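You operate a simulated robot arm through the tools that you are given. There is no shell and no other tool. Be economical: measure what you need, move in short steps, check, and stop when the job is done.

Carry out the task below with a simulated two-armed robot. There is one attempt and no reset: what you move stays moved.

Task
Switch off, push slide A in by hand and wipe the grime off its rail.
Fine: lower its red pin first; use the yellow pad and put it back; pull the slide out again; the cell stays off. What is to be rubbed or washed off counts as gone when no trace of it is left.

Only the result counts: the job must be done as asked and must still hold three seconds after the hand-in. Knocking over, shifting, dropping, spilling or breaking anything else fails it.

Robot
Two 7-joint arms with fingered hands on one trunk, on a base that drives. Base frame: it is fixed to the floor where the robot stands at the start and does not move with it; the origin is under the middle of the robot, x ahead of it, y to its left, z up. Units: m, degrees, N and s.
The left shoulder is at the start at [0.069, 0.149, 1.285], the right one opposite. With the tool pointing down near the work surface each hand reaches from about 0.42 to 0.8 m from the robot's upright axis, wherever it stands, measured 20 degrees to its own side. Places, roughly: a-slide [0.9, 0.4, 1]; a-slide pin [1.1, 0.5, 1]; grime on rail A [0.9, 0.3, 1]; mode knob [0.6, 0, 0.6]; pin a key [0.7, 0.1, 0.7]; yellow pad (6x9x4 cm) [0.6, 0.6, 1]. Payload 3.6 kg a hand.
The tool frame of a hand sits at the grasp point between the pads (the TCP): z along the fingers, y along the line on which they close. The tips reach 0.025 m beyond it. The gripper opens to 0.088 m. The gripper's body begins 0.029 m behind the TCP. The gripper is a hand of 4 fingers: y runs from the thumb to the fingers, the wrist lies at [-0.013, -0.097, -0.162] in the tool frame, and closing takes about 1.5 s.
Orientation is that of the tool frame in the base frame, as a unit quaternion [x, y, z, w]. With the fingers straight down and the wrist toward the robot, the tool's x, y and z point along [0, 1, 0], [1, 0, 0] and [0, 0, -1] of the base frame.

Tools
- The arms move only by the tool step_arm. It takes "left_motion", "right_motion" or both (then of equal length, played together; a hand with none holds still); each is a list of rows, each a list of 7 numbers: the shift along the base's x, y, z in m, then the turn, a rotation vector about the base's x, y, z in degrees, then the closure, from 0 (fully open) to 1 (shut). In form: [[tx, ty, tz, ax, ay, az, claw], ...]. A call has 1 to 20 rows; each row shifts and turns the commanded pose from where the row before left it. Rows are played at 5 a second. More than 0.05 m and 8.6 degrees between two rows, or a gripper value outside its range, and nothing of the call is played. A pose out of reach is approached as far as the arm can. The call stops where the force on the tool passes 60 N (or 10 N more than at its start, if that is more) or the arm is blocked; 0.2 s more then pass. Each finger travels about 0.045 m/s and halts on what it meets, pressing with about 32 N; the grip force reading is that of the motor and also rises with nothing between the fingers. The clock runs only during rows and for 0.2 s after the last one: add rows that do not move to give the fingers time. The reply holds the time, the measured pose of the TCP, the force on the tool along the base axes, the opening and the grip force, in the units named above and with some noise, with the torque about the TCP (base axes, N m) and any sound that the robot's microphone picked up.
- Cameras (640 x 400 px; columns grow to the right, rows downward): "scene" is now at [0.1311, 0.023, 1.5065]; the picture's right is [0.26, -0.97, 0.00], its down [-0.62, -0.17, -0.76] and it looks along [0.74, 0.20, -0.65] (base axes); focal length 258 px, centre (320, 200). "left" rides on the left gripper at [-0.064, -0.083, -0.098] in its tool frame; the picture's right is [-0.62, -0.37, 0.69], its down [0.71, -0.63, 0.30] and it looks along [0.32, 0.68, 0.65] (tool axes); focal length 265 px, centre (320, 200). "right" rides on the right gripper at [0.064, -0.083, -0.098] in its tool frame; the picture's right is [-0.62, 0.37, -0.69], its down [-0.71, -0.63, 0.30] and it looks along [-0.32, 0.68, 0.65] (tool axes); focal length 265 px, centre (320, 200). There is no depth. A picture from a camera that has moved, and an enlarged one, comes with that camera's place and axes in the base frame and with its lens.
- capture(camera): a new picture of that camera. The clock stands still meanwhile.
- move_column(by): slides the trunk up (or, below 0, down) by that many m; the arms and the scene camera ride with it, the base frame stays. It gives what a move gives, with no picture.
- base_move(legs): drives the robot by 1 to 6 legs, each [ahead, left, turn to the left] in m, m and degrees, along the robot's own axes; the way and the turn of a leg run together, so that a leg with both is an arc; at most 1.5 m and 180 degrees a leg. The arms and the cameras ride along, it lands a little off, and it stops where it bumps. It gives what a move gives.
- preshape(shape, hand): the hand has 4 fingers and takes this shape, open, in about a second: jaw (thumb against the fingers, like two jaws); tri (thumb and two fingers); tip (a fingertip pinch); poke (one finger out to press); point (the index stretched); flat (the hand flat); cup (the hand cupped); fist (a fist). The gripper value then closes the fingers along that shape, each until it touches; the sizes above hold for jaw. It gives what a move gives, with no picture.
- pan_tilt(pan, tilt): turns the head with the scene camera to pan (to the left, within 86 degrees either way) and tilt (down, from -29 to 69), counted from straight ahead of the robot. It gives what a move gives.
- enlarge(camera, box): a new picture of the part [left, top, right, bottom] of that camera's present view, enlarged. The clock stands still meanwhile.
- job_done(): hands the job in; it is judged then, once.

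Go step by step. Nothing tells you exact positions but the pictures and the camera data: compare them with the known pose of the tool, close in by small moves and look again before you grip or let go. The budget is 120 turns and 88 pictures, counting those below and the enlarged ones. Unless the task says otherwise, let go and move clear before handing in.

The tools are called as a command line: name --argument value ..., lists and objects as JSON in quotes. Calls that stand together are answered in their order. step_arm: Moves the arms, as the interface text tells. Its arguments: {"type":"object","properties":{"left_motion":{"type":"array","items":{"type":"array","items":{"type":"number"}}},"right_motion":{"type":"array","items":{"type":"array","items":{"type":"number"}}}},"required":[]} The other tools are called the same way: move_column (by) slides the trunk up or down; preshape (shape, hand) gives the hand a shape; base_move (legs) drives the base; pan_tilt (pan, tilt) turns the head that bears the scene camera; capture (camera) takes a picture; enlarge (camera, box) takes an enlarged picture of a part of a camera's view; job_done () hands the job in.

At the start:

```text
time_s: 0.0
left_tcp_pos: [0.3923, 0.2581, 1.306]
left_orientation: [0.706, 0.708, 0.001, 0.0]
left_ft_force: [0.5, 0.4, 1.0]
left_ft_torque: [-0.01, -0.01, 0.02]
left_grip_width: 0.0875
left_grip_force: 0.1
left_shape: jaw
right_tcp_pos: [0.5517, -0.1273, 1.3243]
right_orientation: [0.707, 0.707, 0.0, 0.0]
right_ft_force: [-0.7, 0.4, 0.1]
right_ft_torque: [0.02, 0.0, 0.01]
right_grip_width: 0.0878
right_grip_force: 0.0
right_shape: jaw
trunk travel left (down, up): [-0.775, 0.165]
robot x, y, heading: [0.0008, -0.0011, 0.1]
head pan, tilt: [15.0, 40.3]
```

scene: 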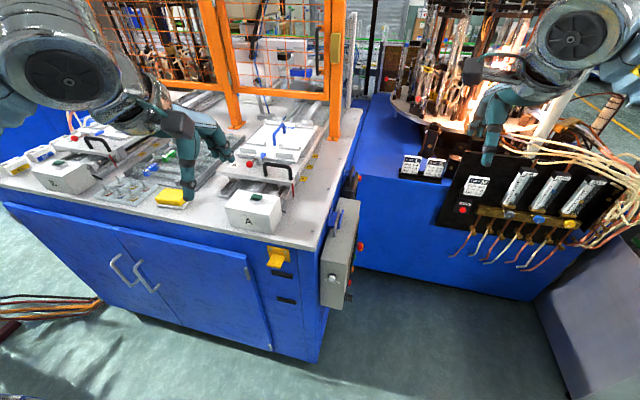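
right: 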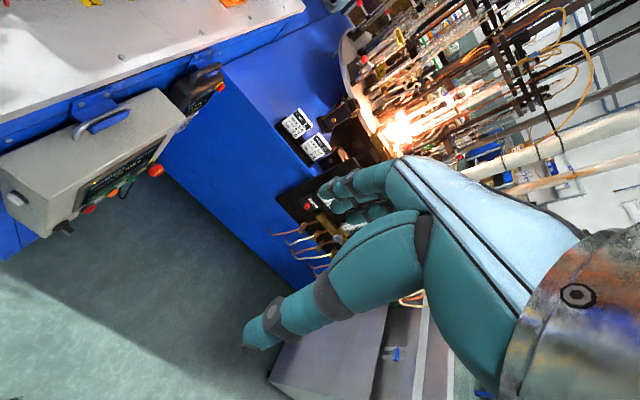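
left: 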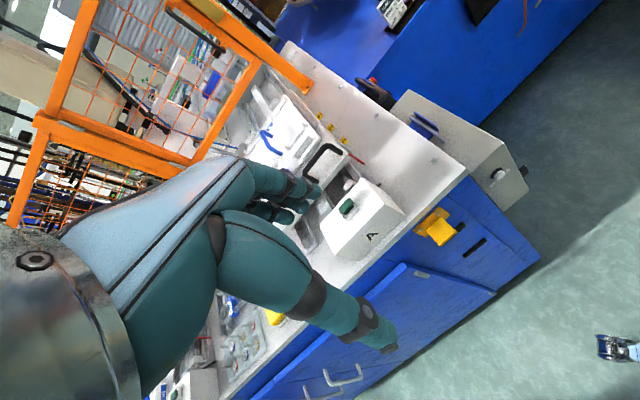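

I see a workbench with slides A (right) and B (left), a control box on the bench's right side, and a yellow pad. I'll enlarge the key regions first.

enlarge --camera "scene" --box '[200, 80, 360, 180]'

enlarge --camera "scene" --box '[220, 170, 400, 320]'

enlarge --camera "left" --box '[220, 80, 540, 280]'

enlarge --camera "right" --box '[0, 50, 240, 250]'

```text
4.00 times, centred on (280, 130) of scene
camera zoom: at [0.1311, 0.023, 1.5065], right [0.26, -0.97, 0.0], down [-0.62, -0.17, -0.76], along [0.74, 0.2, -0.65], focal length 1034 px, centre (480, 480)
```

zoom: 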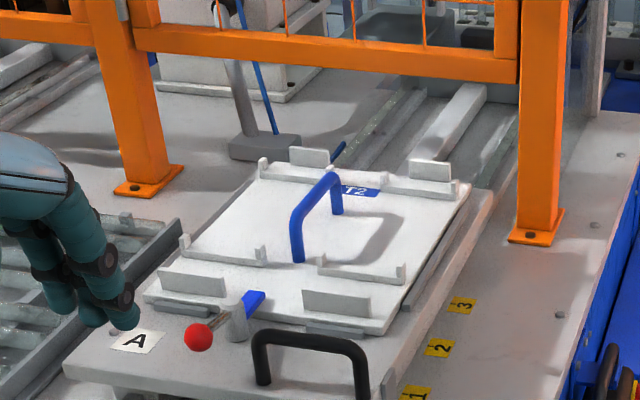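

```text
2.67 times, centred on (310, 245) of scene
camera zoom: at [0.1311, 0.023, 1.5065], right [0.26, -0.97, 0.0], down [-0.62, -0.17, -0.76], along [0.74, 0.2, -0.65], focal length 689 px, centre (347, 80)
```

zoom: 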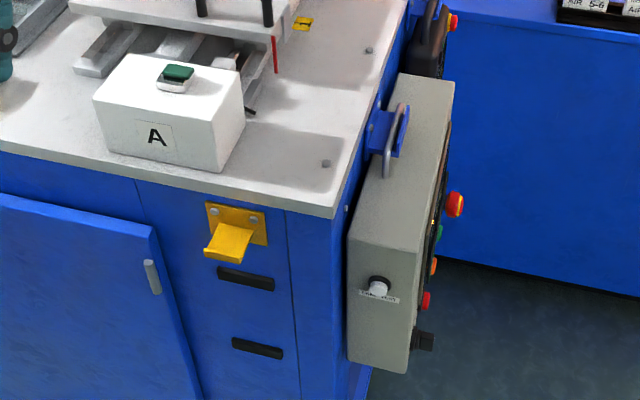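

```text
2.00 times, centred on (380, 180) of left
camera zoom: at [0.3083, 0.1925, 1.4033], right [-0.37, -0.62, -0.69], down [-0.63, 0.71, -0.3], along [0.68, 0.32, -0.65], focal length 531 px, centre (200, 240)
```

zoom: 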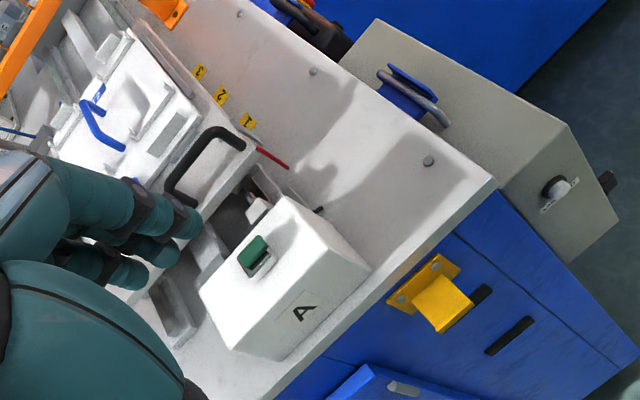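

```text
2.00 times, centred on (120, 150) of right
camera zoom: at [0.4712, -0.0615, 1.4227], right [0.37, -0.62, 0.69], down [-0.63, -0.71, -0.3], along [0.68, -0.32, -0.65], focal length 531 px, centre (720, 300)
```

zoom: 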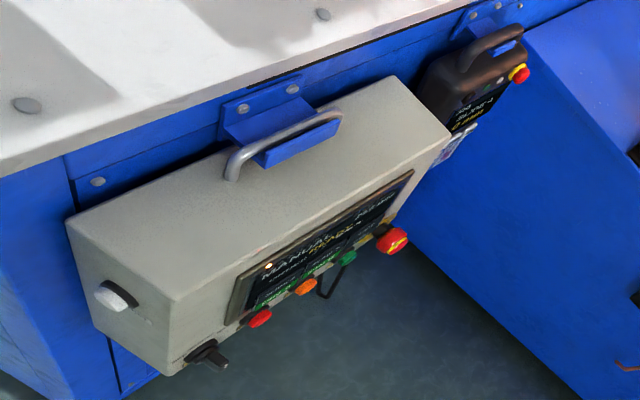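

The panel box has a white key switch on its front end and buttons plus a black knob on the side facing −y. I'll read the labels and the red-pin mechanism more closely.

enlarge --camera "scene" --box '[300, 240, 364, 300]'

base_move --legs '[[0, -0.5, 0], [0, -0.3, 30]]'

pan_tilt --pan 30 --tilt 40

capture --camera "scene"

```text
6.67 times, centred on (332, 270) of scene
camera zoom: at [0.1311, 0.023, 1.5065], right [0.26, -0.97, 0.0], down [-0.62, -0.17, -0.76], along [0.74, 0.2, -0.65], focal length 1723 px, centre (240, -267)
```

zoom: 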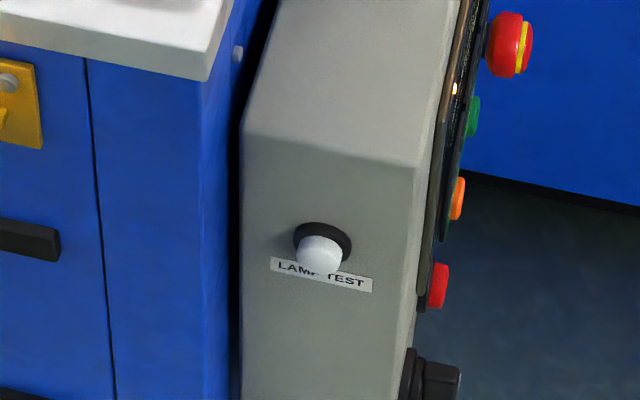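

```text
time_s: 10.9
left_tcp_pos: [0.2875, -0.371, 1.3045]
left_orientation: [0.499, 0.867, -0.001, 0.0]
left_ft_force: [-0.7, -0.5, -0.3]
left_ft_torque: [0.06, 0.01, 0.02]
left_grip_width: 0.0873
left_grip_force: 0.1
left_shape: jaw
right_tcp_pos: [0.6182, -0.6226, 1.3236]
right_orientation: [0.499, 0.866, 0.0, 0.0]
right_ft_force: [0.4, -0.2, 0.1]
right_ft_torque: [-0.03, -0.01, 0.0]
right_grip_width: 0.0877
right_grip_force: 0.1
right_shape: jaw
trunk travel left (down, up): [-0.775, 0.165]
robot x, y, heading: [0.0733, -0.7912, 30.2]
head pan, tilt: [15.0, 40.3]
```

```text
time_s: 11.7
left_tcp_pos: [0.2874, -0.3749, 1.3071]
left_orientation: [0.5, 0.866, -0.001, -0.001]
left_ft_force: [-0.4, 0.0, -0.4]
left_ft_torque: [0.0, 0.0, 0.01]
left_grip_width: 0.0875
left_grip_force: 0.0
left_shape: jaw
right_tcp_pos: [0.6188, -0.6266, 1.3246]
right_orientation: [0.499, 0.867, 0.0, 0.0]
right_ft_force: [-0.3, 0.2, 0.0]
right_ft_torque: [0.0, 0.01, 0.02]
right_grip_width: 0.0874
right_grip_force: 0.1
right_shape: jaw
trunk travel left (down, up): [-0.775, 0.165]
robot x, y, heading: [0.0785, -0.7932, 30.1]
head pan, tilt: [30.0, 40.0]
```

```text
79 pictures are left
camera scene: at [0.1636, -0.6952, 1.507], right [0.87, -0.5, 0.0], down [-0.32, -0.56, -0.77], along [0.38, 0.66, -0.64], focal length 258 px, centre (320, 200)
```

scene: 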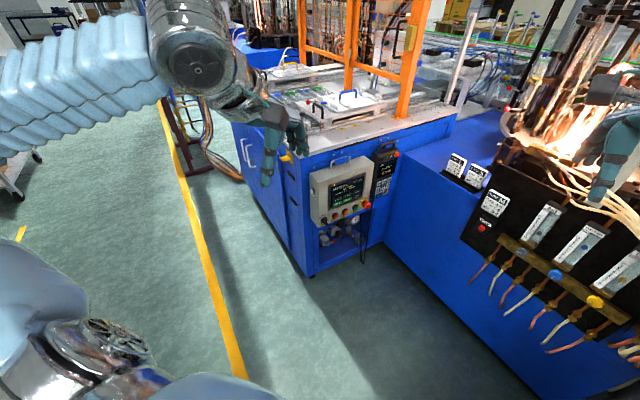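

The white button is only a lamp test. Now the panel front is visible; I'll enlarge it.

enlarge --camera "scene" --box '[300, 145, 410, 255]'

enlarge --camera "scene" --box '[320, 170, 380, 230]'

```text
3.64 times, centred on (355, 200) of scene
camera zoom: at [0.1636, -0.6952, 1.507], right [0.87, -0.5, 0.0], down [-0.32, -0.56, -0.77], along [0.38, 0.66, -0.64], focal length 940 px, centre (193, 200)
```

zoom: 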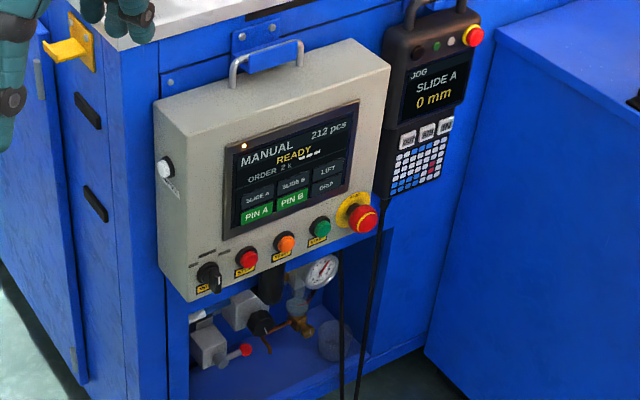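

```text
6.67 times, centred on (350, 200) of scene
camera zoom: at [0.1636, -0.6952, 1.507], right [0.87, -0.5, 0.0], down [-0.32, -0.56, -0.77], along [0.38, 0.66, -0.64], focal length 1723 px, centre (120, 200)
```

zoom: 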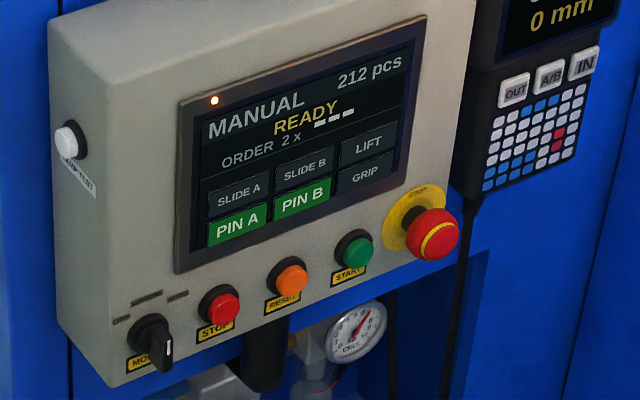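

Plan: the touchscreen key PIN A (lit green) lowers the pin, then the mode knob goes to OFF. I triangulate PIN A at about [0.70, 0.065, 0.71] and the knob tip at about [0.63, 0.04, 0.64], so I drive to face the panel.

base_move --legs '[[0.43, -0.087, 0], [0, 0, 60]]'

move_column --by -0.35

preshape --shape "poke" --hand "right"

pan_tilt --pan 0 --tilt 35

capture --camera "scene"

```text
time_s: 24.5
left_tcp_pos: [0.2319, -0.2638, 1.3053]
left_orientation: [-0.005, 1.0, 0.0, -0.001]
left_ft_force: [0.3, -0.1, 0.1]
left_ft_torque: [-0.04, 0.02, 0.0]
left_grip_width: 0.0879
left_grip_force: 0.0
left_shape: jaw
right_tcp_pos: [0.6143, -0.0996, 1.3236]
right_orientation: [-0.005, 1.0, 0.0, -0.001]
right_ft_force: [0.0, -0.3, 0.6]
right_ft_torque: [-0.02, 0.02, -0.01]
right_grip_width: 0.0874
right_grip_force: 0.0
right_shape: jaw
trunk travel left (down, up): [-0.775, 0.165]
robot x, y, heading: [0.4927, -0.6542, 90.7]
head pan, tilt: [30.0, 40.0]
```

```text
time_s: 27.9
left_tcp_pos: [0.2285, -0.2633, 0.955]
left_orientation: [-0.004, 1.0, 0.0, 0.0]
left_ft_force: [0.0, -0.1, -0.4]
left_ft_torque: [0.0, 0.02, 0.03]
left_grip_width: 0.0876
left_grip_force: 0.0
left_shape: jaw
right_tcp_pos: [0.611, -0.0993, 0.9744]
right_orientation: [-0.006, 1.0, 0.0, 0.001]
right_ft_force: [0.3, 0.3, -0.2]
right_ft_torque: [0.01, -0.01, 0.01]
right_grip_width: 0.0876
right_grip_force: 0.0
right_shape: jaw
trunk travel left (down, up): [-0.425, 0.515]
robot x, y, heading: [0.4938, -0.651, 90.6]
head pan, tilt: [30.0, 40.0]
```

```text
time_s: 28.8
left_tcp_pos: [0.2285, -0.2633, 0.9555]
left_orientation: [-0.005, 1.0, 0.0, -0.001]
left_ft_force: [-0.3, 1.1, -0.2]
left_ft_torque: [0.02, 0.0, 0.0]
left_grip_width: 0.0879
left_grip_force: 0.0
left_shape: jaw
right_tcp_pos: [0.6118, -0.0982, 0.9737]
right_orientation: [-0.005, 1.0, 0.0, 0.0]
right_ft_force: [-0.4, 0.7, 0.2]
right_ft_torque: [0.04, 0.01, -0.06]
right_grip_width: 0.0001
right_grip_force: 0.0
right_shape: poke
trunk travel left (down, up): [-0.425, 0.515]
robot x, y, heading: [0.495, -0.6548, 90.8]
head pan, tilt: [30.0, 40.0]
```

```text
time_s: 29.8
left_tcp_pos: [0.2298, -0.2623, 0.9553]
left_orientation: [-0.005, 1.0, 0.001, 0.0]
left_ft_force: [0.9, 0.1, 0.5]
left_ft_torque: [0.0, 0.0, -0.03]
left_grip_width: 0.0877
left_grip_force: 0.0
left_shape: jaw
right_tcp_pos: [0.6125, -0.0983, 0.9744]
right_orientation: [-0.005, 1.0, 0.0, 0.001]
right_ft_force: [0.2, -0.3, 0.4]
right_ft_torque: [0.01, 0.0, 0.01]
right_grip_width: 0.0
right_grip_force: 0.1
right_shape: poke
trunk travel left (down, up): [-0.425, 0.515]
robot x, y, heading: [0.493, -0.6516, 90.7]
head pan, tilt: [0.0, 35.0]
```

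```text
76 pictures are left
camera scene: at [0.4903, -0.5138, 1.1644], right [1.0, 0.01, 0.0], down [0.01, -0.57, -0.82], along [-0.01, 0.82, -0.57], focal length 258 px, centre (320, 200)
```

scene: 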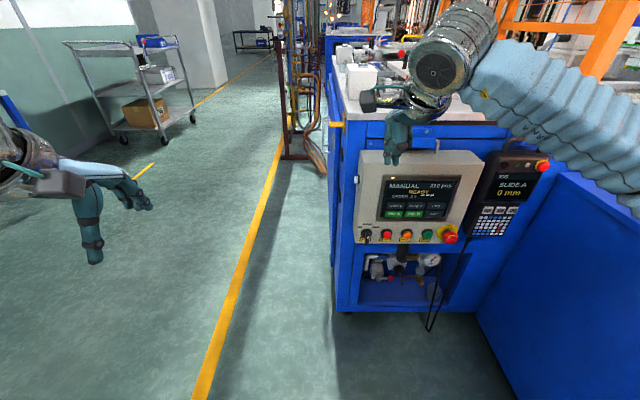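

Triangulation agrees: PIN A ≈ [0.694, 0.065, 0.711]. I'll pitch the right hand forward and place it in front of the key, well off the panel.

step_arm --right_motion '[[0, -0.02, 0, 8.2, 0, 0, 0], [0, -0.02, 0, 8.2, 0, 0, 0], [0.01, -0.005, -0.03, 8.2, 0, 0, 0], [0.01, 0, -0.03, 8.2, 0, 0, 0], [0.01, 0, -0.03, 8.2, 0, 0, 0], [0.01, 0, -0.03, 8.2, 0, 0, 0], [0.01, 0, -0.03, 8.2, 0, 0, 0], [0.01, 0, -0.03, 8.2, 0, 0, 0], [0.01, 0, -0.03, 8.2, 0, 0, 0], [0.01, 0, -0.03, 8.2, 0, 0, 0], [0, 0, -0.023, 8, 0, 0, 0], [0, 0, 0, 0, 0, 0, 0]]'

capture --camera "scene"

capture --camera "right"

```text
time_s: 32.4
left_tcp_pos: [0.229, -0.2632, 0.9564]
left_orientation: [-0.005, 1.0, 0.0, 0.0]
left_ft_force: [0.3, 0.7, 0.2]
left_ft_torque: [-0.02, 0.0, -0.01]
left_grip_width: 0.0877
left_grip_force: 0.2
left_shape: jaw
right_tcp_pos: [0.6344, -0.1462, 0.8911]
right_orientation: [-0.011, 0.941, 0.339, 0.001]
right_ft_force: [0.1, 0.0, 0.4]
right_ft_torque: [-0.03, -0.01, 0.02]
right_grip_width: 0.0001
right_grip_force: 0.0
right_shape: poke
right hand out of reach, approached as far as the arm can: row 5, 6, 7, 8, 9, 10, 11
trunk travel left (down, up): [-0.425, 0.515]
robot x, y, heading: [0.4935, -0.6556, 90.7]
head pan, tilt: [0.0, 35.0]
```

```text
75 pictures are left
camera scene: at [0.4904, -0.5139, 1.1645], right [1.0, 0.01, 0.0], down [0.01, -0.57, -0.82], along [-0.01, 0.82, -0.57], focal length 258 px, centre (320, 200)
```

scene: 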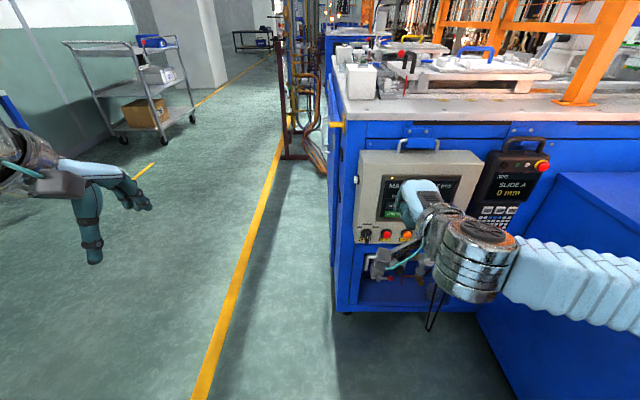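

```text
74 pictures are left
camera right: at [0.5747, -0.2719, 0.9129], right [0.62, -0.14, 0.77], down [0.73, -0.28, -0.63], along [0.31, 0.95, -0.07], focal length 265 px, centre (320, 200)
```

right: 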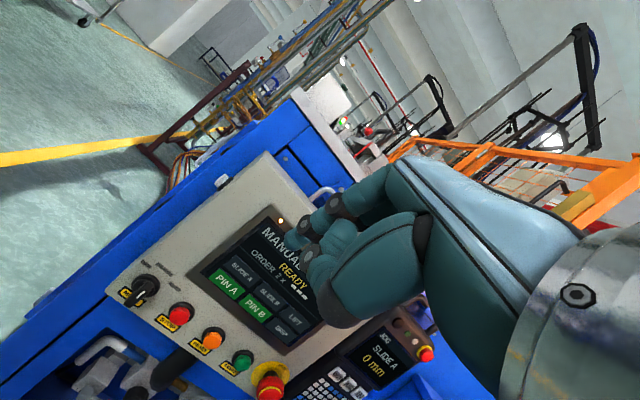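

The wrist was too close and low for that pitch. I'll back off and lower the trunk, then finish the pitch.

base_move --legs '[[-0.15, 0, 0]]'

move_column --by -0.2

step_arm --right_motion '[[0, 0, 0, 8.2, 0, 0, 0], [0, 0.01, 0, 8.2, 0, 0, 0], [0.0, 0.01, 0, 8.2, 0, 0, 0], [0.01, 0.01, 0, 8.2, 0, 0, 0], [0.01, 0.01, 0, 8.2, 0, 0, 0], [0.01, 0, 0, 8.2, 0, 0, 0], [0, 0, 0, 0, 0, 0, 0]]'

capture --camera "right"

```text
time_s: 35.1
left_tcp_pos: [0.2334, -0.4131, 0.9564]
left_orientation: [-0.004, 1.0, 0.001, -0.001]
left_ft_force: [0.4, 0.2, -0.5]
left_ft_torque: [-0.05, -0.01, 0.04]
left_grip_width: 0.0878
left_grip_force: 0.0
left_shape: jaw
right_tcp_pos: [0.6406, -0.2943, 0.8905]
right_orientation: [-0.01, 0.941, 0.339, 0.001]
right_ft_force: [-0.4, -0.3, -0.5]
right_ft_torque: [-0.03, -0.03, -0.03]
right_grip_width: 0.0
right_grip_force: 0.1
right_shape: poke
trunk travel left (down, up): [-0.425, 0.515]
robot x, y, heading: [0.4952, -0.8081, 90.5]
head pan, tilt: [0.0, 35.0]
stopped in leg 1: the robot was blocked; the commanded pose is now the measured one
```

```text
time_s: 37.3
left_tcp_pos: [0.2321, -0.414, 0.7576]
left_orientation: [-0.005, 1.0, 0.002, -0.002]
left_ft_force: [0.3, 1.0, 0.0]
left_ft_torque: [0.0, -0.03, -0.02]
left_grip_width: 0.088
left_grip_force: 0.1
left_shape: jaw
right_tcp_pos: [0.6384, -0.2946, 0.6917]
right_orientation: [-0.011, 0.941, 0.339, 0.001]
right_ft_force: [0.4, 0.1, 0.3]
right_ft_torque: [-0.01, -0.03, -0.01]
right_grip_width: 0.0001
right_grip_force: 0.2
right_shape: poke
trunk travel left (down, up): [-0.225, 0.715]
robot x, y, heading: [0.496, -0.8035, 90.8]
head pan, tilt: [0.0, 35.0]
```

```text
time_s: 38.9
left_tcp_pos: [0.2319, -0.4129, 0.7563]
left_orientation: [-0.006, 1.0, 0.002, -0.002]
left_ft_force: [-0.4, -0.2, -0.1]
left_ft_torque: [0.02, 0.03, -0.01]
left_grip_width: 0.0877
left_grip_force: 0.0
left_shape: jaw
right_tcp_pos: [0.6325, -0.2958, 0.69]
right_orientation: [-0.015, 0.937, 0.35, -0.002]
right_ft_force: [-0.4, 0.4, 1.0]
right_ft_torque: [0.02, 0.05, 0.02]
right_grip_width: 0.0002
right_grip_force: 0.1
right_shape: poke
right hand out of reach, approached as far as the arm can: row 1, 2, 3, 4, 5, 6
trunk travel left (down, up): [-0.225, 0.715]
robot x, y, heading: [0.4951, -0.803, 90.5]
head pan, tilt: [0.0, 35.0]
```

```text
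73 pictures are left
camera right: at [0.5738, -0.4237, 0.71], right [0.62, -0.16, 0.77], down [0.73, -0.25, -0.64], along [0.3, 0.95, -0.04], focal length 265 px, centre (320, 200)
```

right: 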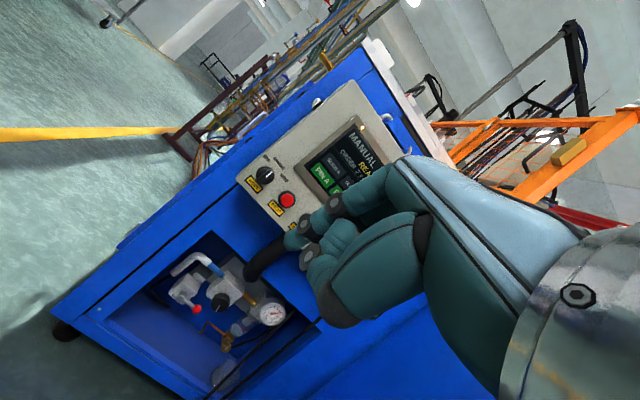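

Pitch is limited in that roll. I'll try a hand roll with the wrist to the right side (tool y to −x), still pointing at the panel.

step_arm --right_motion '[[0, 0.01, 0, 3.27, -6.97, 3.27, 0], [0, 0.01, 0, 3.27, -6.97, 3.27, 0], [0, 0.01, 0, 3.27, -6.97, 3.27, 0], [0, 0.01, 0, 3.27, -6.97, 3.27, 0], [0, 0.01, 0, 3.27, -6.97, 3.27, 0], [0, 0.01, 0, 3.27, -6.97, 3.27, 0], [0, 0.01, 0, 3.27, -6.97, 3.27, 0], [0, 0.01, 0, 3.27, -6.97, 3.27, 0], [0, 0.01, 0, 3.27, -6.97, 3.27, 0], [0, 0.01, 0, 3.27, -6.97, 3.27, 0], [0, 0, 0, 3.27, -6.97, 3.27, 0], [0, 0, 0, 3.27, -6.97, 3.27, 0], [0, 0, 0, 0, 0, 0, 0]]'

capture --camera "scene"

capture --camera "right"

```text
time_s: 41.7
left_tcp_pos: [0.2318, -0.4141, 0.7567]
left_orientation: [-0.005, 1.0, 0.001, -0.001]
left_ft_force: [-0.3, 0.3, 0.9]
left_ft_torque: [-0.03, -0.02, -0.02]
left_grip_width: 0.0879
left_grip_force: 0.1
left_shape: jaw
right_tcp_pos: [0.6066, -0.2531, 0.7929]
right_orientation: [-0.485, 0.552, 0.491, 0.468]
right_ft_force: [-0.2, -0.3, 0.1]
right_ft_torque: [-0.01, -0.03, -0.02]
right_grip_width: 0.0001
right_grip_force: 0.2
right_shape: poke
right hand out of reach, approached as far as the arm can: row 2, 3, 4, 5, 6, 12
trunk travel left (down, up): [-0.225, 0.715]
robot x, y, heading: [0.4954, -0.8023, 90.8]
head pan, tilt: [0.0, 35.0]
```

```text
72 pictures are left
camera scene: at [0.4924, -0.6659, 0.9645], right [1.0, 0.01, 0.0], down [0.01, -0.57, -0.82], along [-0.01, 0.82, -0.57], focal length 258 px, centre (320, 200)
```

scene: 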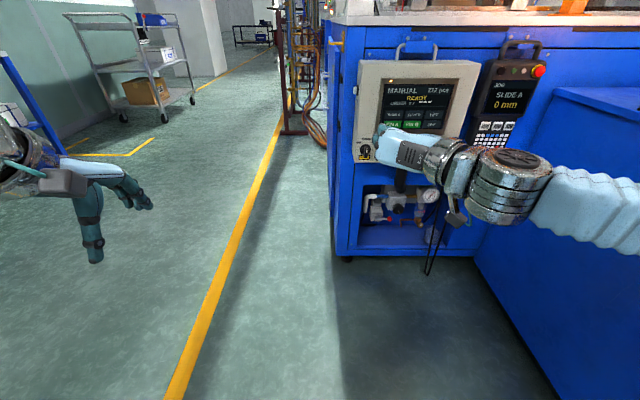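

```text
71 pictures are left
camera right: at [0.6807, -0.3571, 0.7296], right [-0.34, -0.63, 0.7], down [0.71, 0.33, 0.63], along [-0.62, 0.71, 0.33], focal length 265 px, centre (320, 200)
```

right: 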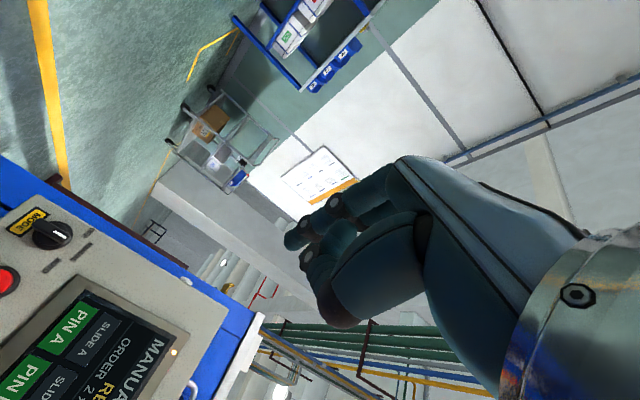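

The forward pointing pose works. I'll enlarge the fingertip to locate it relative to the TCP.

enlarge --camera "right" --box '[240, 160, 400, 320]'

enlarge --camera "scene" --box '[340, 50, 480, 180]'

```text
2.50 times, centred on (320, 240) of right
camera zoom: at [0.6807, -0.3571, 0.7296], right [-0.34, -0.63, 0.7], down [0.71, 0.33, 0.63], along [-0.62, 0.71, 0.33], focal length 664 px, centre (320, 100)
```

zoom: 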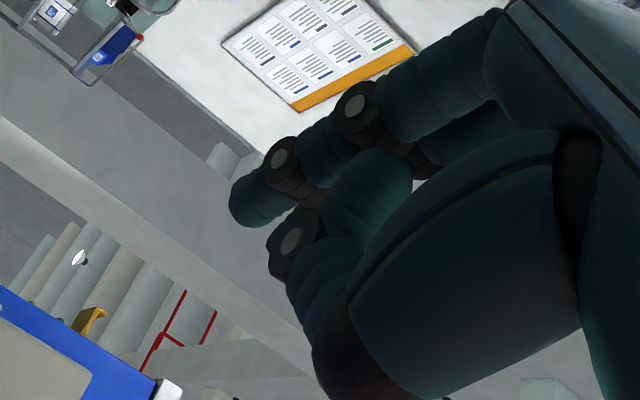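

```text
3.08 times, centred on (410, 115) of scene
camera zoom: at [0.4924, -0.6659, 0.9645], right [1.0, 0.01, 0.0], down [0.01, -0.57, -0.82], along [-0.01, 0.82, -0.57], focal length 795 px, centre (43, 462)
```

zoom: 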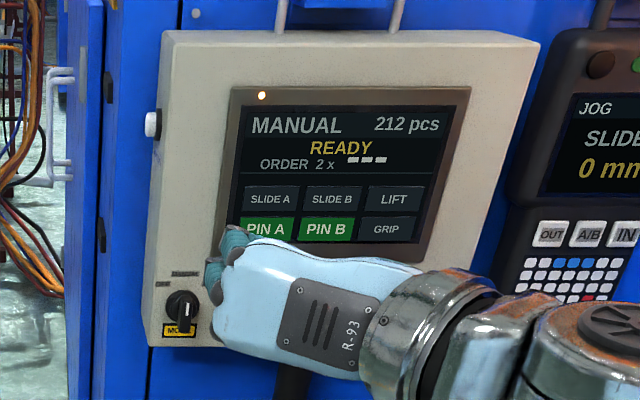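

Fingertip is about [0.599, −0.210, 0.798], so I'll bring it in front of PIN A at about 6 cm standoff and re-check.

step_arm --right_motion '[[0.025, 0.03, -0.02, 0, 0, 0, 0], [0.025, 0.03, -0.02, 0, 0, 0, 0], [0.025, 0.03, -0.02, 0, 0, 0, 0], [0.018, 0.03, -0.024, 0, 0, 0, 0], [0, 0.03, 0, 0, 0, 0, 0], [0, 0.03, 0, 0, 0, 0, 0], [0, 0.02, 0, 0, 0, 0, 0], [0, 0, 0, 0, 0, 0, 0]]'

enlarge --camera "scene" --box '[340, 50, 480, 180]'

capture --camera "right"

```text
time_s: 43.5
left_tcp_pos: [0.2319, -0.4139, 0.7564]
left_orientation: [-0.005, 1.0, 0.001, -0.002]
left_ft_force: [0.4, 0.2, 0.4]
left_ft_torque: [-0.02, 0.01, -0.01]
left_grip_width: 0.0878
left_grip_force: 0.0
left_shape: jaw
right_tcp_pos: [0.6315, -0.1507, 0.7988]
right_orientation: [-0.487, 0.554, 0.489, 0.466]
right_ft_force: [0.1, -0.3, 0.3]
right_ft_torque: [-0.01, 0.04, -0.02]
right_grip_width: 0.0
right_grip_force: 0.0
right_shape: poke
right hand out of reach, approached as far as the arm can: row 1, 2, 3, 4, 5, 7
trunk travel left (down, up): [-0.225, 0.715]
robot x, y, heading: [0.4967, -0.8042, 90.5]
head pan, tilt: [0.0, 35.0]
```

```text
3.08 times, centred on (410, 115) of scene
camera zoom: at [0.4925, -0.6658, 0.9645], right [1.0, 0.01, 0.0], down [0.01, -0.57, -0.82], along [-0.01, 0.82, -0.57], focal length 795 px, centre (43, 462)
```

zoom: 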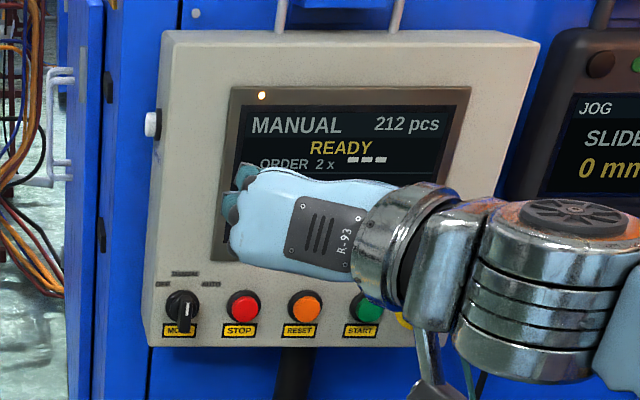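

```text
67 pictures are left
camera right: at [0.7067, -0.2565, 0.736], right [-0.34, -0.62, 0.71], down [0.71, 0.33, 0.63], along [-0.62, 0.71, 0.33], focal length 265 px, centre (320, 200)
```

right: 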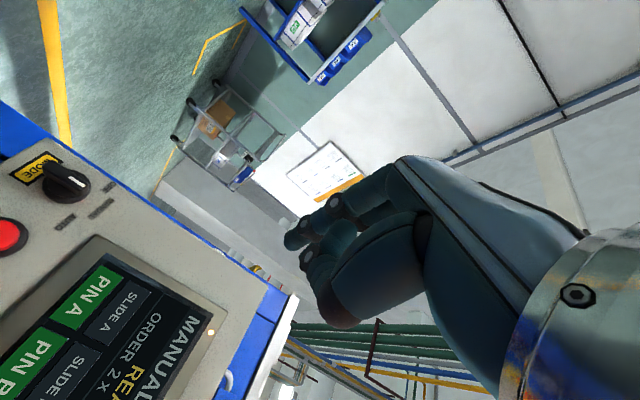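

The arm is at its limit there, so I'll shift with the column (−0.09) and base (right 0.068) instead.

move_column --by -0.09

base_move --legs '[[0, -0.068, 0]]'

enlarge --camera "scene" --box '[320, 20, 460, 150]'

capture --camera "right"

```text
time_s: 44.7
left_tcp_pos: [0.231, -0.4131, 0.6668]
left_orientation: [-0.005, 1.0, 0.001, -0.002]
left_ft_force: [0.2, -0.3, -0.1]
left_ft_torque: [-0.01, 0.0, -0.01]
left_grip_width: 0.088
left_grip_force: 0.0
left_shape: jaw
right_tcp_pos: [0.6315, -0.1511, 0.7098]
right_orientation: [-0.487, 0.554, 0.489, 0.466]
right_ft_force: [0.2, 0.3, -0.3]
right_ft_torque: [0.0, 0.01, 0.01]
right_grip_width: 0.0
right_grip_force: 0.0
right_shape: poke
trunk travel left (down, up): [-0.135, 0.805]
robot x, y, heading: [0.4919, -0.8059, 90.8]
head pan, tilt: [0.0, 35.0]
```

```text
time_s: 45.8
left_tcp_pos: [0.2835, -0.3627, 0.6304]
left_orientation: [-0.037, 0.997, -0.051, -0.042]
left_ft_force: [1.3, 1.9, 0.1]
left_ft_torque: [-0.19, 0.11, 0.01]
left_grip_width: 0.0882
left_grip_force: 0.1
left_shape: jaw
right_tcp_pos: [0.6714, -0.065, 0.6118]
right_orientation: [-0.508, 0.583, 0.491, 0.401]
right_ft_force: [7.5, 0.0, -5.6]
right_ft_torque: [0.41, 0.29, 0.36]
right_grip_width: 0.0
right_grip_force: 0.0
right_shape: poke
trunk travel left (down, up): [-0.135, 0.805]
robot x, y, heading: [0.4374, -0.8138, 78.2]
head pan, tilt: [0.0, 35.0]
stopped in leg 1: the robot was blocked; the commanded pose is now the measured one
```

```text
3.08 times, centred on (390, 85) of scene
camera zoom: at [0.5167, -0.6048, 0.8577], right [0.98, -0.2, -0.04], down [-0.17, -0.64, -0.75], along [0.13, 0.74, -0.66], focal length 795 px, centre (105, 554)
```

zoom: 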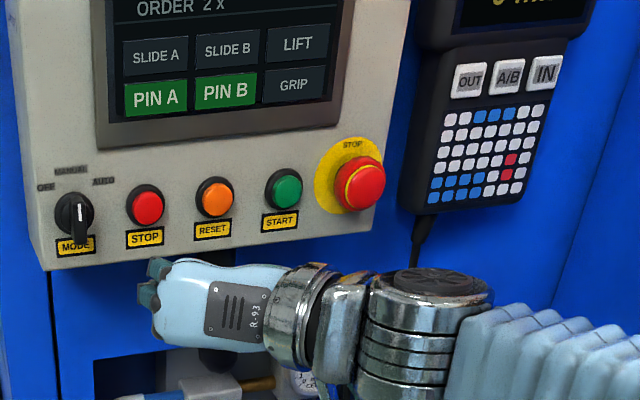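

```text
65 pictures are left
camera right: at [0.7484, -0.1733, 0.5556], right [-0.24, -0.55, 0.8], down [0.73, 0.44, 0.53], along [-0.64, 0.71, 0.3], focal length 265 px, centre (320, 200)
```

right: 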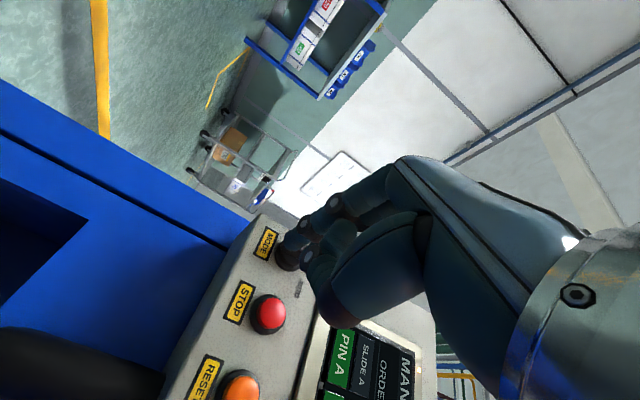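

The base bumped something on the right and got rotated. I'll back the hand off and look to the right before anything else.

pan_tilt --pan -75 --tilt 40

capture --camera "scene"

```text
time_s: 47.2
left_tcp_pos: [0.2803, -0.3848, 0.6353]
left_orientation: [-0.007, 0.999, -0.028, -0.033]
left_ft_force: [0.4, -0.3, -2.1]
left_ft_torque: [0.05, 0.08, 0.05]
left_grip_width: 0.088
left_grip_force: 0.0
left_shape: jaw
right_tcp_pos: [0.6887, -0.1143, 0.6449]
right_orientation: [-0.484, 0.582, 0.494, 0.427]
right_ft_force: [2.6, 0.2, -2.0]
right_ft_torque: [0.12, 0.08, 0.2]
right_grip_width: 0.0002
right_grip_force: 0.2
right_shape: poke
trunk travel left (down, up): [-0.135, 0.805]
robot x, y, heading: [0.4403, -0.8215, 77.6]
head pan, tilt: [-75.0, 40.0]
```

```text
64 pictures are left
camera scene: at [0.5649, -0.7497, 0.8548], right [0.04, -1.0, 0.02], down [-0.67, -0.04, -0.74], along [0.74, 0.02, -0.67], focal length 258 px, centre (320, 200)
```

scene: 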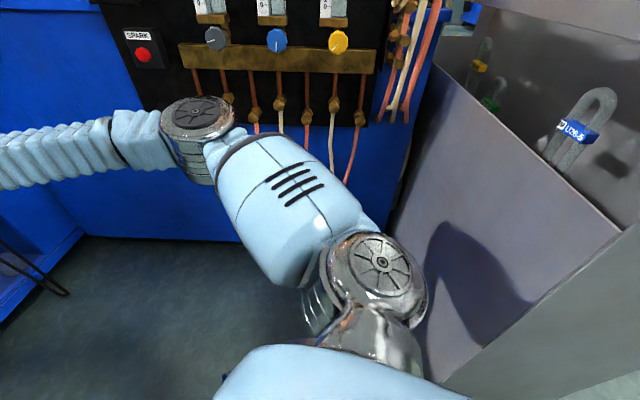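

My right elbow hit the grey bin (its wall is near y≈−0.98, x>0.7). I'll move left away from it, retract the arm, and re-approach from further forward and left.

base_move --legs '[[0, 0.1, 0]]'

step_arm --right_motion '[[0, -0.03, 0.01, 0, 0, 0, 0], [0, -0.03, 0.02, 0, 0, 0, 0], [0, -0.03, 0.02, 0, 0, 0, 0], [0, 0, 0.01, 0, 0, 0, 0], [0, 0, 0, 0, 0, 0, 0]]'

capture --camera "scene"

```text
time_s: 48.1
left_tcp_pos: [0.2266, -0.434, 0.6709]
left_orientation: [-0.014, 0.999, 0.028, 0.01]
left_ft_force: [0.8, 0.2, -3.6]
left_ft_torque: [0.12, -0.04, -0.01]
left_grip_width: 0.0878
left_grip_force: 0.1
left_shape: jaw
right_tcp_pos: [0.6156, -0.1703, 0.7204]
right_orientation: [-0.492, 0.539, 0.491, 0.476]
right_ft_force: [-1.8, -1.1, -1.2]
right_ft_torque: [0.14, 0.04, -0.14]
right_grip_width: 0.0
right_grip_force: 0.0
right_shape: poke
trunk travel left (down, up): [-0.135, 0.805]
robot x, y, heading: [0.4312, -0.8148, 78.1]
head pan, tilt: [-75.0, 40.0]
stopped in leg 1: the robot was blocked; the commanded pose is now the measured one
```

```text
time_s: 49.3
left_tcp_pos: [0.2375, -0.4182, 0.6689]
left_orientation: [-0.015, 1.0, 0.016, 0.0]
left_ft_force: [-0.8, -0.6, -0.2]
left_ft_torque: [0.02, -0.05, 0.02]
left_grip_width: 0.0878
left_grip_force: 0.0
left_shape: jaw
right_tcp_pos: [0.6324, -0.2418, 0.7675]
right_orientation: [-0.489, 0.552, 0.489, 0.465]
right_ft_force: [0.0, -0.5, -0.2]
right_ft_torque: [-0.01, -0.02, 0.02]
right_grip_width: 0.0
right_grip_force: 0.1
right_shape: poke
trunk travel left (down, up): [-0.135, 0.805]
robot x, y, heading: [0.432, -0.8191, 77.7]
head pan, tilt: [-75.0, 40.0]
```

```text
63 pictures are left
camera scene: at [0.5252, -0.7639, 0.8672], right [0.05, -1.0, 0.0], down [-0.64, -0.03, -0.77], along [0.77, 0.04, -0.64], focal length 258 px, centre (320, 200)
```

scene: 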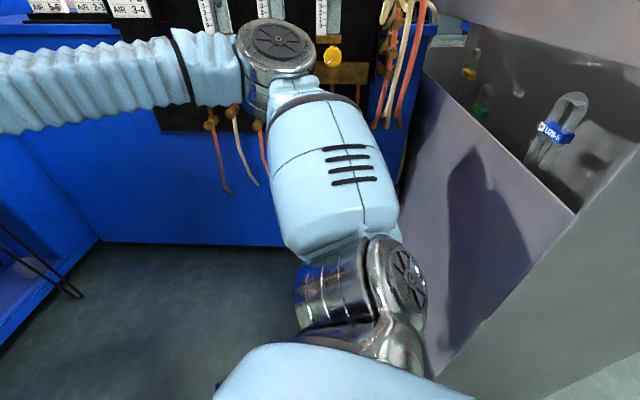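

Still touching something behind-right; the bin is behind me, so I'll drive forward-left, after confirming the hand has room (tip at y≈−0.2).

base_move --legs '[[0.08, 0.03, 0]]'

pan_tilt --pan -80 --tilt 65

capture --camera "scene"

```text
time_s: 51.0
left_tcp_pos: [0.2252, -0.3317, 0.6694]
left_orientation: [-0.014, 1.0, 0.017, -0.001]
left_ft_force: [0.1, -0.5, -0.3]
left_ft_torque: [-0.02, -0.01, 0.05]
left_grip_width: 0.0881
left_grip_force: 0.0
left_shape: jaw
right_tcp_pos: [0.6225, -0.1561, 0.7659]
right_orientation: [-0.489, 0.553, 0.488, 0.465]
right_ft_force: [-0.3, 0.0, 0.3]
right_ft_torque: [0.01, 0.02, -0.01]
right_grip_width: 0.0002
right_grip_force: 0.1
right_shape: poke
trunk travel left (down, up): [-0.135, 0.805]
robot x, y, heading: [0.4198, -0.7301, 77.7]
head pan, tilt: [-75.0, 40.0]
```

```text
time_s: 51.9
left_tcp_pos: [0.2243, -0.3322, 0.6699]
left_orientation: [-0.015, 1.0, 0.016, -0.001]
left_ft_force: [-0.2, -0.2, 0.5]
left_ft_torque: [0.01, 0.01, -0.01]
left_grip_width: 0.0881
left_grip_force: 0.1
left_shape: jaw
right_tcp_pos: [0.6222, -0.1572, 0.7663]
right_orientation: [-0.488, 0.553, 0.489, 0.465]
right_ft_force: [-0.1, 0.3, -0.2]
right_ft_torque: [0.03, 0.01, 0.01]
right_grip_width: 0.0
right_grip_force: 0.0
right_shape: poke
trunk travel left (down, up): [-0.135, 0.805]
robot x, y, heading: [0.4145, -0.7281, 77.5]
head pan, tilt: [-80.0, 65.0]
```

```text
62 pictures are left
camera scene: at [0.4892, -0.6807, 0.8346], right [-0.04, -1.0, 0.0], down [-0.91, 0.04, -0.42], along [0.42, -0.02, -0.91], focal length 258 px, centre (320, 200)
```

scene: 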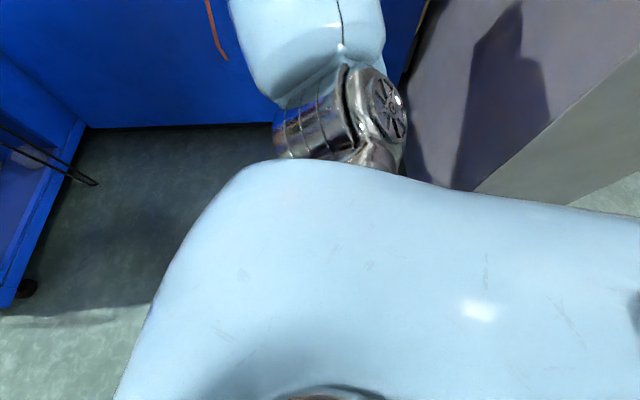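

Free now. I'll move the base a bit forward, lower the trunk, and shift the hand right so the fingertip lines up with PIN A with standoff.

base_move --legs '[[0.095, -0.014, 0]]'

move_column --by -0.055

step_arm --right_motion '[[0.015, 0, 0, 0, 0, 0, 0], [0.015, 0, 0, 0, 0, 0, 0], [0.014, 0, 0, 0, 0, 0, 0], [0, 0, 0, 0, 0, 0, 0]]'

pan_tilt --pan 0 --tilt 25

capture --camera "scene"

capture --camera "right"

```text
time_s: 53.8
left_tcp_pos: [0.2582, -0.2423, 0.6691]
left_orientation: [-0.014, 1.0, 0.016, 0.0]
left_ft_force: [-0.2, -0.2, 0.1]
left_ft_torque: [0.03, 0.02, -0.01]
left_grip_width: 0.0879
left_grip_force: 0.1
left_shape: jaw
right_tcp_pos: [0.6554, -0.0675, 0.7664]
right_orientation: [-0.489, 0.553, 0.489, 0.465]
right_ft_force: [0.3, 0.0, -1.0]
right_ft_torque: [0.04, 0.0, 0.01]
right_grip_width: 0.0001
right_grip_force: 0.0
right_shape: poke
trunk travel left (down, up): [-0.135, 0.805]
robot x, y, heading: [0.4524, -0.6375, 77.7]
head pan, tilt: [-80.0, 65.0]
```

```text
time_s: 54.7
left_tcp_pos: [0.2586, -0.2436, 0.6145]
left_orientation: [-0.013, 1.0, 0.017, 0.0]
left_ft_force: [0.7, -0.4, 0.0]
left_ft_torque: [0.0, 0.03, -0.02]
left_grip_width: 0.088
left_grip_force: 0.2
left_shape: jaw
right_tcp_pos: [0.654, -0.0682, 0.7119]
right_orientation: [-0.49, 0.552, 0.489, 0.465]
right_ft_force: [0.1, -1.0, 0.1]
right_ft_torque: [0.0, 0.03, -0.04]
right_grip_width: 0.0001
right_grip_force: 0.0
right_shape: poke
trunk travel left (down, up): [-0.08, 0.86]
robot x, y, heading: [0.4543, -0.637, 77.6]
head pan, tilt: [-80.0, 65.0]
```

```text
time_s: 55.7
left_tcp_pos: [0.2586, -0.2444, 0.6136]
left_orientation: [-0.013, 1.0, 0.016, 0.0]
left_ft_force: [-0.2, 0.6, 0.4]
left_ft_torque: [0.02, -0.03, -0.02]
left_grip_width: 0.0878
left_grip_force: 0.0
left_shape: jaw
right_tcp_pos: [0.6993, -0.0678, 0.7122]
right_orientation: [-0.488, 0.553, 0.488, 0.466]
right_ft_force: [-0.3, 0.3, -0.2]
right_ft_torque: [0.02, -0.01, 0.02]
right_grip_width: 0.0001
right_grip_force: 0.1
right_shape: poke
trunk travel left (down, up): [-0.08, 0.86]
robot x, y, heading: [0.4505, -0.6332, 77.3]
head pan, tilt: [-80.0, 65.0]
```

```text
time_s: 57.3
left_tcp_pos: [0.2583, -0.2443, 0.6141]
left_orientation: [-0.013, 1.0, 0.016, -0.001]
left_ft_force: [-0.4, 0.0, -0.7]
left_ft_torque: [-0.02, -0.02, -0.03]
left_grip_width: 0.0881
left_grip_force: 0.0
left_shape: jaw
right_tcp_pos: [0.6996, -0.0685, 0.7111]
right_orientation: [-0.49, 0.553, 0.489, 0.464]
right_ft_force: [0.4, -0.5, 0.0]
right_ft_torque: [-0.01, 0.0, -0.02]
right_grip_width: 0.0
right_grip_force: 0.1
right_shape: poke
trunk travel left (down, up): [-0.08, 0.86]
robot x, y, heading: [0.4509, -0.6368, 77.7]
head pan, tilt: [0.0, 25.0]
```

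```text
61 pictures are left
camera scene: at [0.4833, -0.4956, 0.8352], right [0.98, -0.21, 0.0], down [-0.09, -0.41, -0.91], along [0.19, 0.89, -0.42], focal length 258 px, centre (320, 200)
```

scene: 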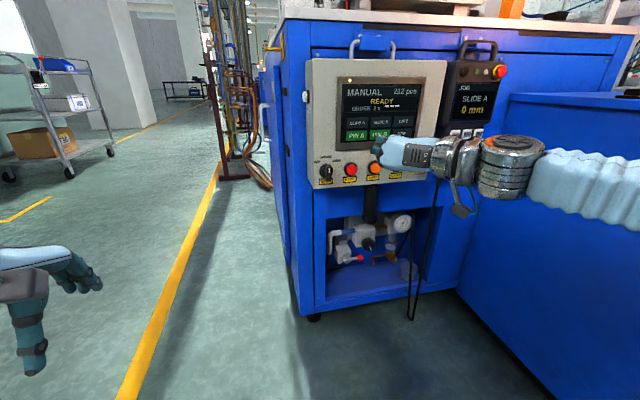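

```text
60 pictures are left
camera right: at [0.7748, -0.1732, 0.6496], right [-0.34, -0.62, 0.71], down [0.7, 0.34, 0.63], along [-0.63, 0.71, 0.32], focal length 265 px, centre (320, 200)
```

right: 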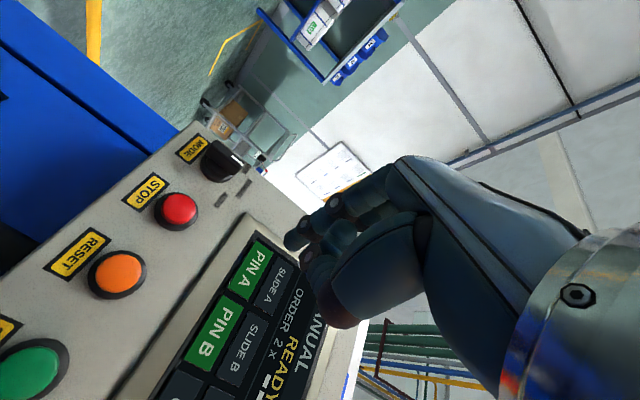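

PIN A triangulates to (0.689, 0.06, 0.720) and the fingertip is at about (0.691, −0.025, 0.717). I'll advance to just short of the screen.

step_arm --right_motion '[[0, 0.02, 0.003, 0, 0, 0, 0], [0, 0.02, 0, 0, 0, 0, 0], [0, 0.015, 0, 0, 0, 0, 0], [0, 0.01, 0, 0, 0, 0, 0], [0, 0, 0, 0, 0, 0, 0]]'

enlarge --camera "right" --box '[200, 160, 360, 320]'

enlarge --camera "scene" --box '[310, 80, 430, 190]'

```text
time_s: 58.5
left_tcp_pos: [0.2597, -0.2426, 0.6137]
left_orientation: [-0.013, 1.0, 0.016, 0.0]
left_ft_force: [0.2, -0.4, -0.2]
left_ft_torque: [-0.02, 0.04, -0.01]
left_grip_width: 0.0881
left_grip_force: 0.1
left_shape: jaw
right_tcp_pos: [0.6983, -0.0024, 0.7152]
right_orientation: [-0.489, 0.553, 0.489, 0.464]
right_ft_force: [-0.3, -0.1, 0.0]
right_ft_torque: [0.0, 0.0, 0.0]
right_grip_width: 0.0002
right_grip_force: 0.0
right_shape: poke
trunk travel left (down, up): [-0.08, 0.86]
robot x, y, heading: [0.4552, -0.6397, 77.6]
head pan, tilt: [0.0, 25.0]
```

```text
2.50 times, centred on (280, 240) of right
camera zoom: at [0.7746, -0.1079, 0.6528], right [-0.34, -0.62, 0.71], down [0.7, 0.34, 0.63], along [-0.63, 0.71, 0.32], focal length 664 px, centre (420, 100)
```

zoom: 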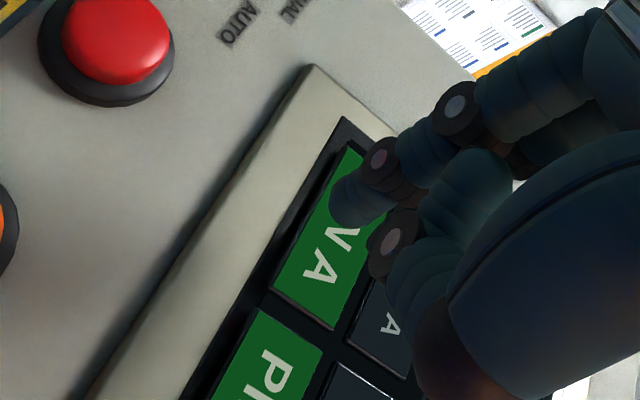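

```text
3.64 times, centred on (370, 135) of scene
camera zoom: at [0.4832, -0.4956, 0.8352], right [0.98, -0.21, 0.0], down [-0.09, -0.41, -0.91], along [0.19, 0.89, -0.42], focal length 940 px, centre (138, 436)
```

zoom: 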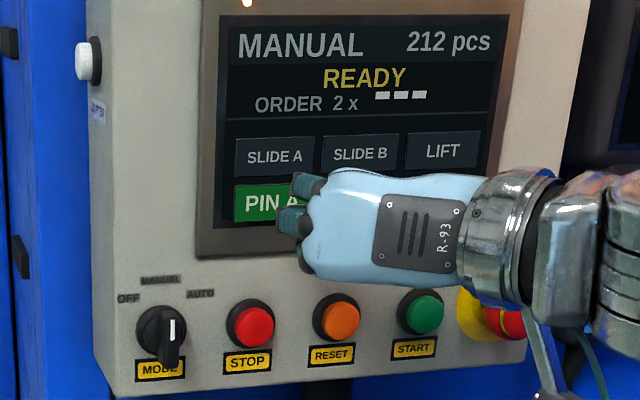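

Fingertip is at (0.687, 0.047, 0.715), directly before PIN A. Pressing gently, then a short retreat.

step_arm --right_motion '[[0, 0.004, 0.002, 0, 0, 0, 0], [0, 0.004, 0, 0, 0, 0, 0], [0, 0.004, 0, 0, 0, 0, 0], [0, 0, 0, 0, 0, 0, 0]]'

enlarge --camera "scene" --box '[310, 80, 430, 190]'

```text
time_s: 59.5
left_tcp_pos: [0.2579, -0.2433, 0.6153]
left_orientation: [-0.013, 1.0, 0.016, 0.0]
left_ft_force: [0.2, -0.2, -0.8]
left_ft_torque: [-0.03, 0.05, -0.02]
left_grip_width: 0.0879
left_grip_force: 0.1
left_shape: jaw
right_tcp_pos: [0.7002, 0.008, 0.7164]
right_orientation: [-0.488, 0.554, 0.489, 0.465]
right_ft_force: [0.1, 0.0, -0.5]
right_ft_torque: [0.01, -0.04, 0.01]
right_grip_width: 0.0001
right_grip_force: 0.1
right_shape: poke
trunk travel left (down, up): [-0.08, 0.86]
robot x, y, heading: [0.4544, -0.6377, 77.7]
head pan, tilt: [0.0, 25.0]
```

```text
3.64 times, centred on (370, 135) of scene
camera zoom: at [0.4832, -0.4956, 0.8352], right [0.98, -0.21, 0.0], down [-0.09, -0.41, -0.91], along [0.19, 0.89, -0.42], focal length 940 px, centre (138, 436)
```

zoom: 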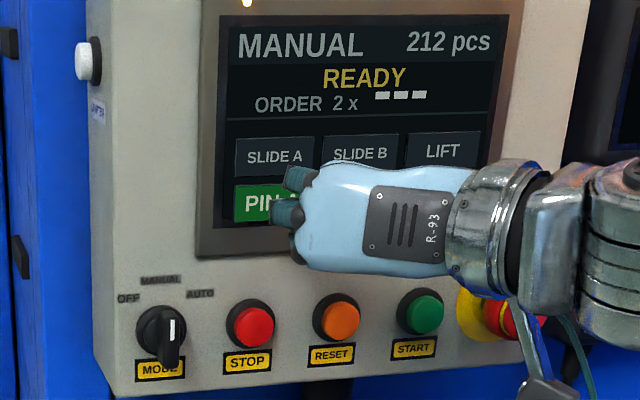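

step_arm --right_motion '[[0, 0.004, 0, 0, 0, 0, 0], [0, 0.004, 0, 0, 0, 0, 0], [0, 0, 0, 0, 0, 0, 0]]'

enlarge --camera "right" --box '[200, 160, 360, 320]'

```text
time_s: 60.3
left_tcp_pos: [0.258, -0.2435, 0.6142]
left_orientation: [-0.013, 1.0, 0.016, 0.0]
left_ft_force: [-0.5, 0.5, -0.1]
left_ft_torque: [-0.01, 0.02, -0.02]
left_grip_width: 0.0882
left_grip_force: 0.0
left_shape: jaw
right_tcp_pos: [0.6985, 0.0178, 0.7162]
right_orientation: [-0.489, 0.552, 0.489, 0.465]
right_ft_force: [1.1, -0.6, 0.1]
right_ft_torque: [0.0, -0.04, -0.01]
right_grip_width: 0.0002
right_grip_force: 0.1
right_shape: poke
trunk travel left (down, up): [-0.08, 0.86]
robot x, y, heading: [0.4551, -0.6343, 77.8]
head pan, tilt: [0.0, 25.0]
```

```text
2.50 times, centred on (280, 240) of right
camera zoom: at [0.7747, -0.088, 0.6548], right [-0.34, -0.62, 0.71], down [0.7, 0.34, 0.63], along [-0.63, 0.71, 0.32], focal length 664 px, centre (420, 100)
```

zoom: 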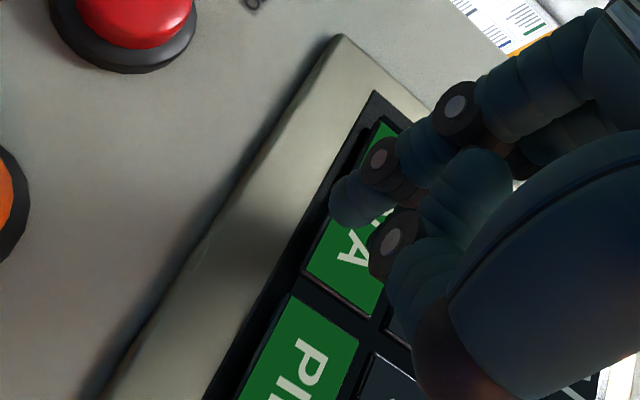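

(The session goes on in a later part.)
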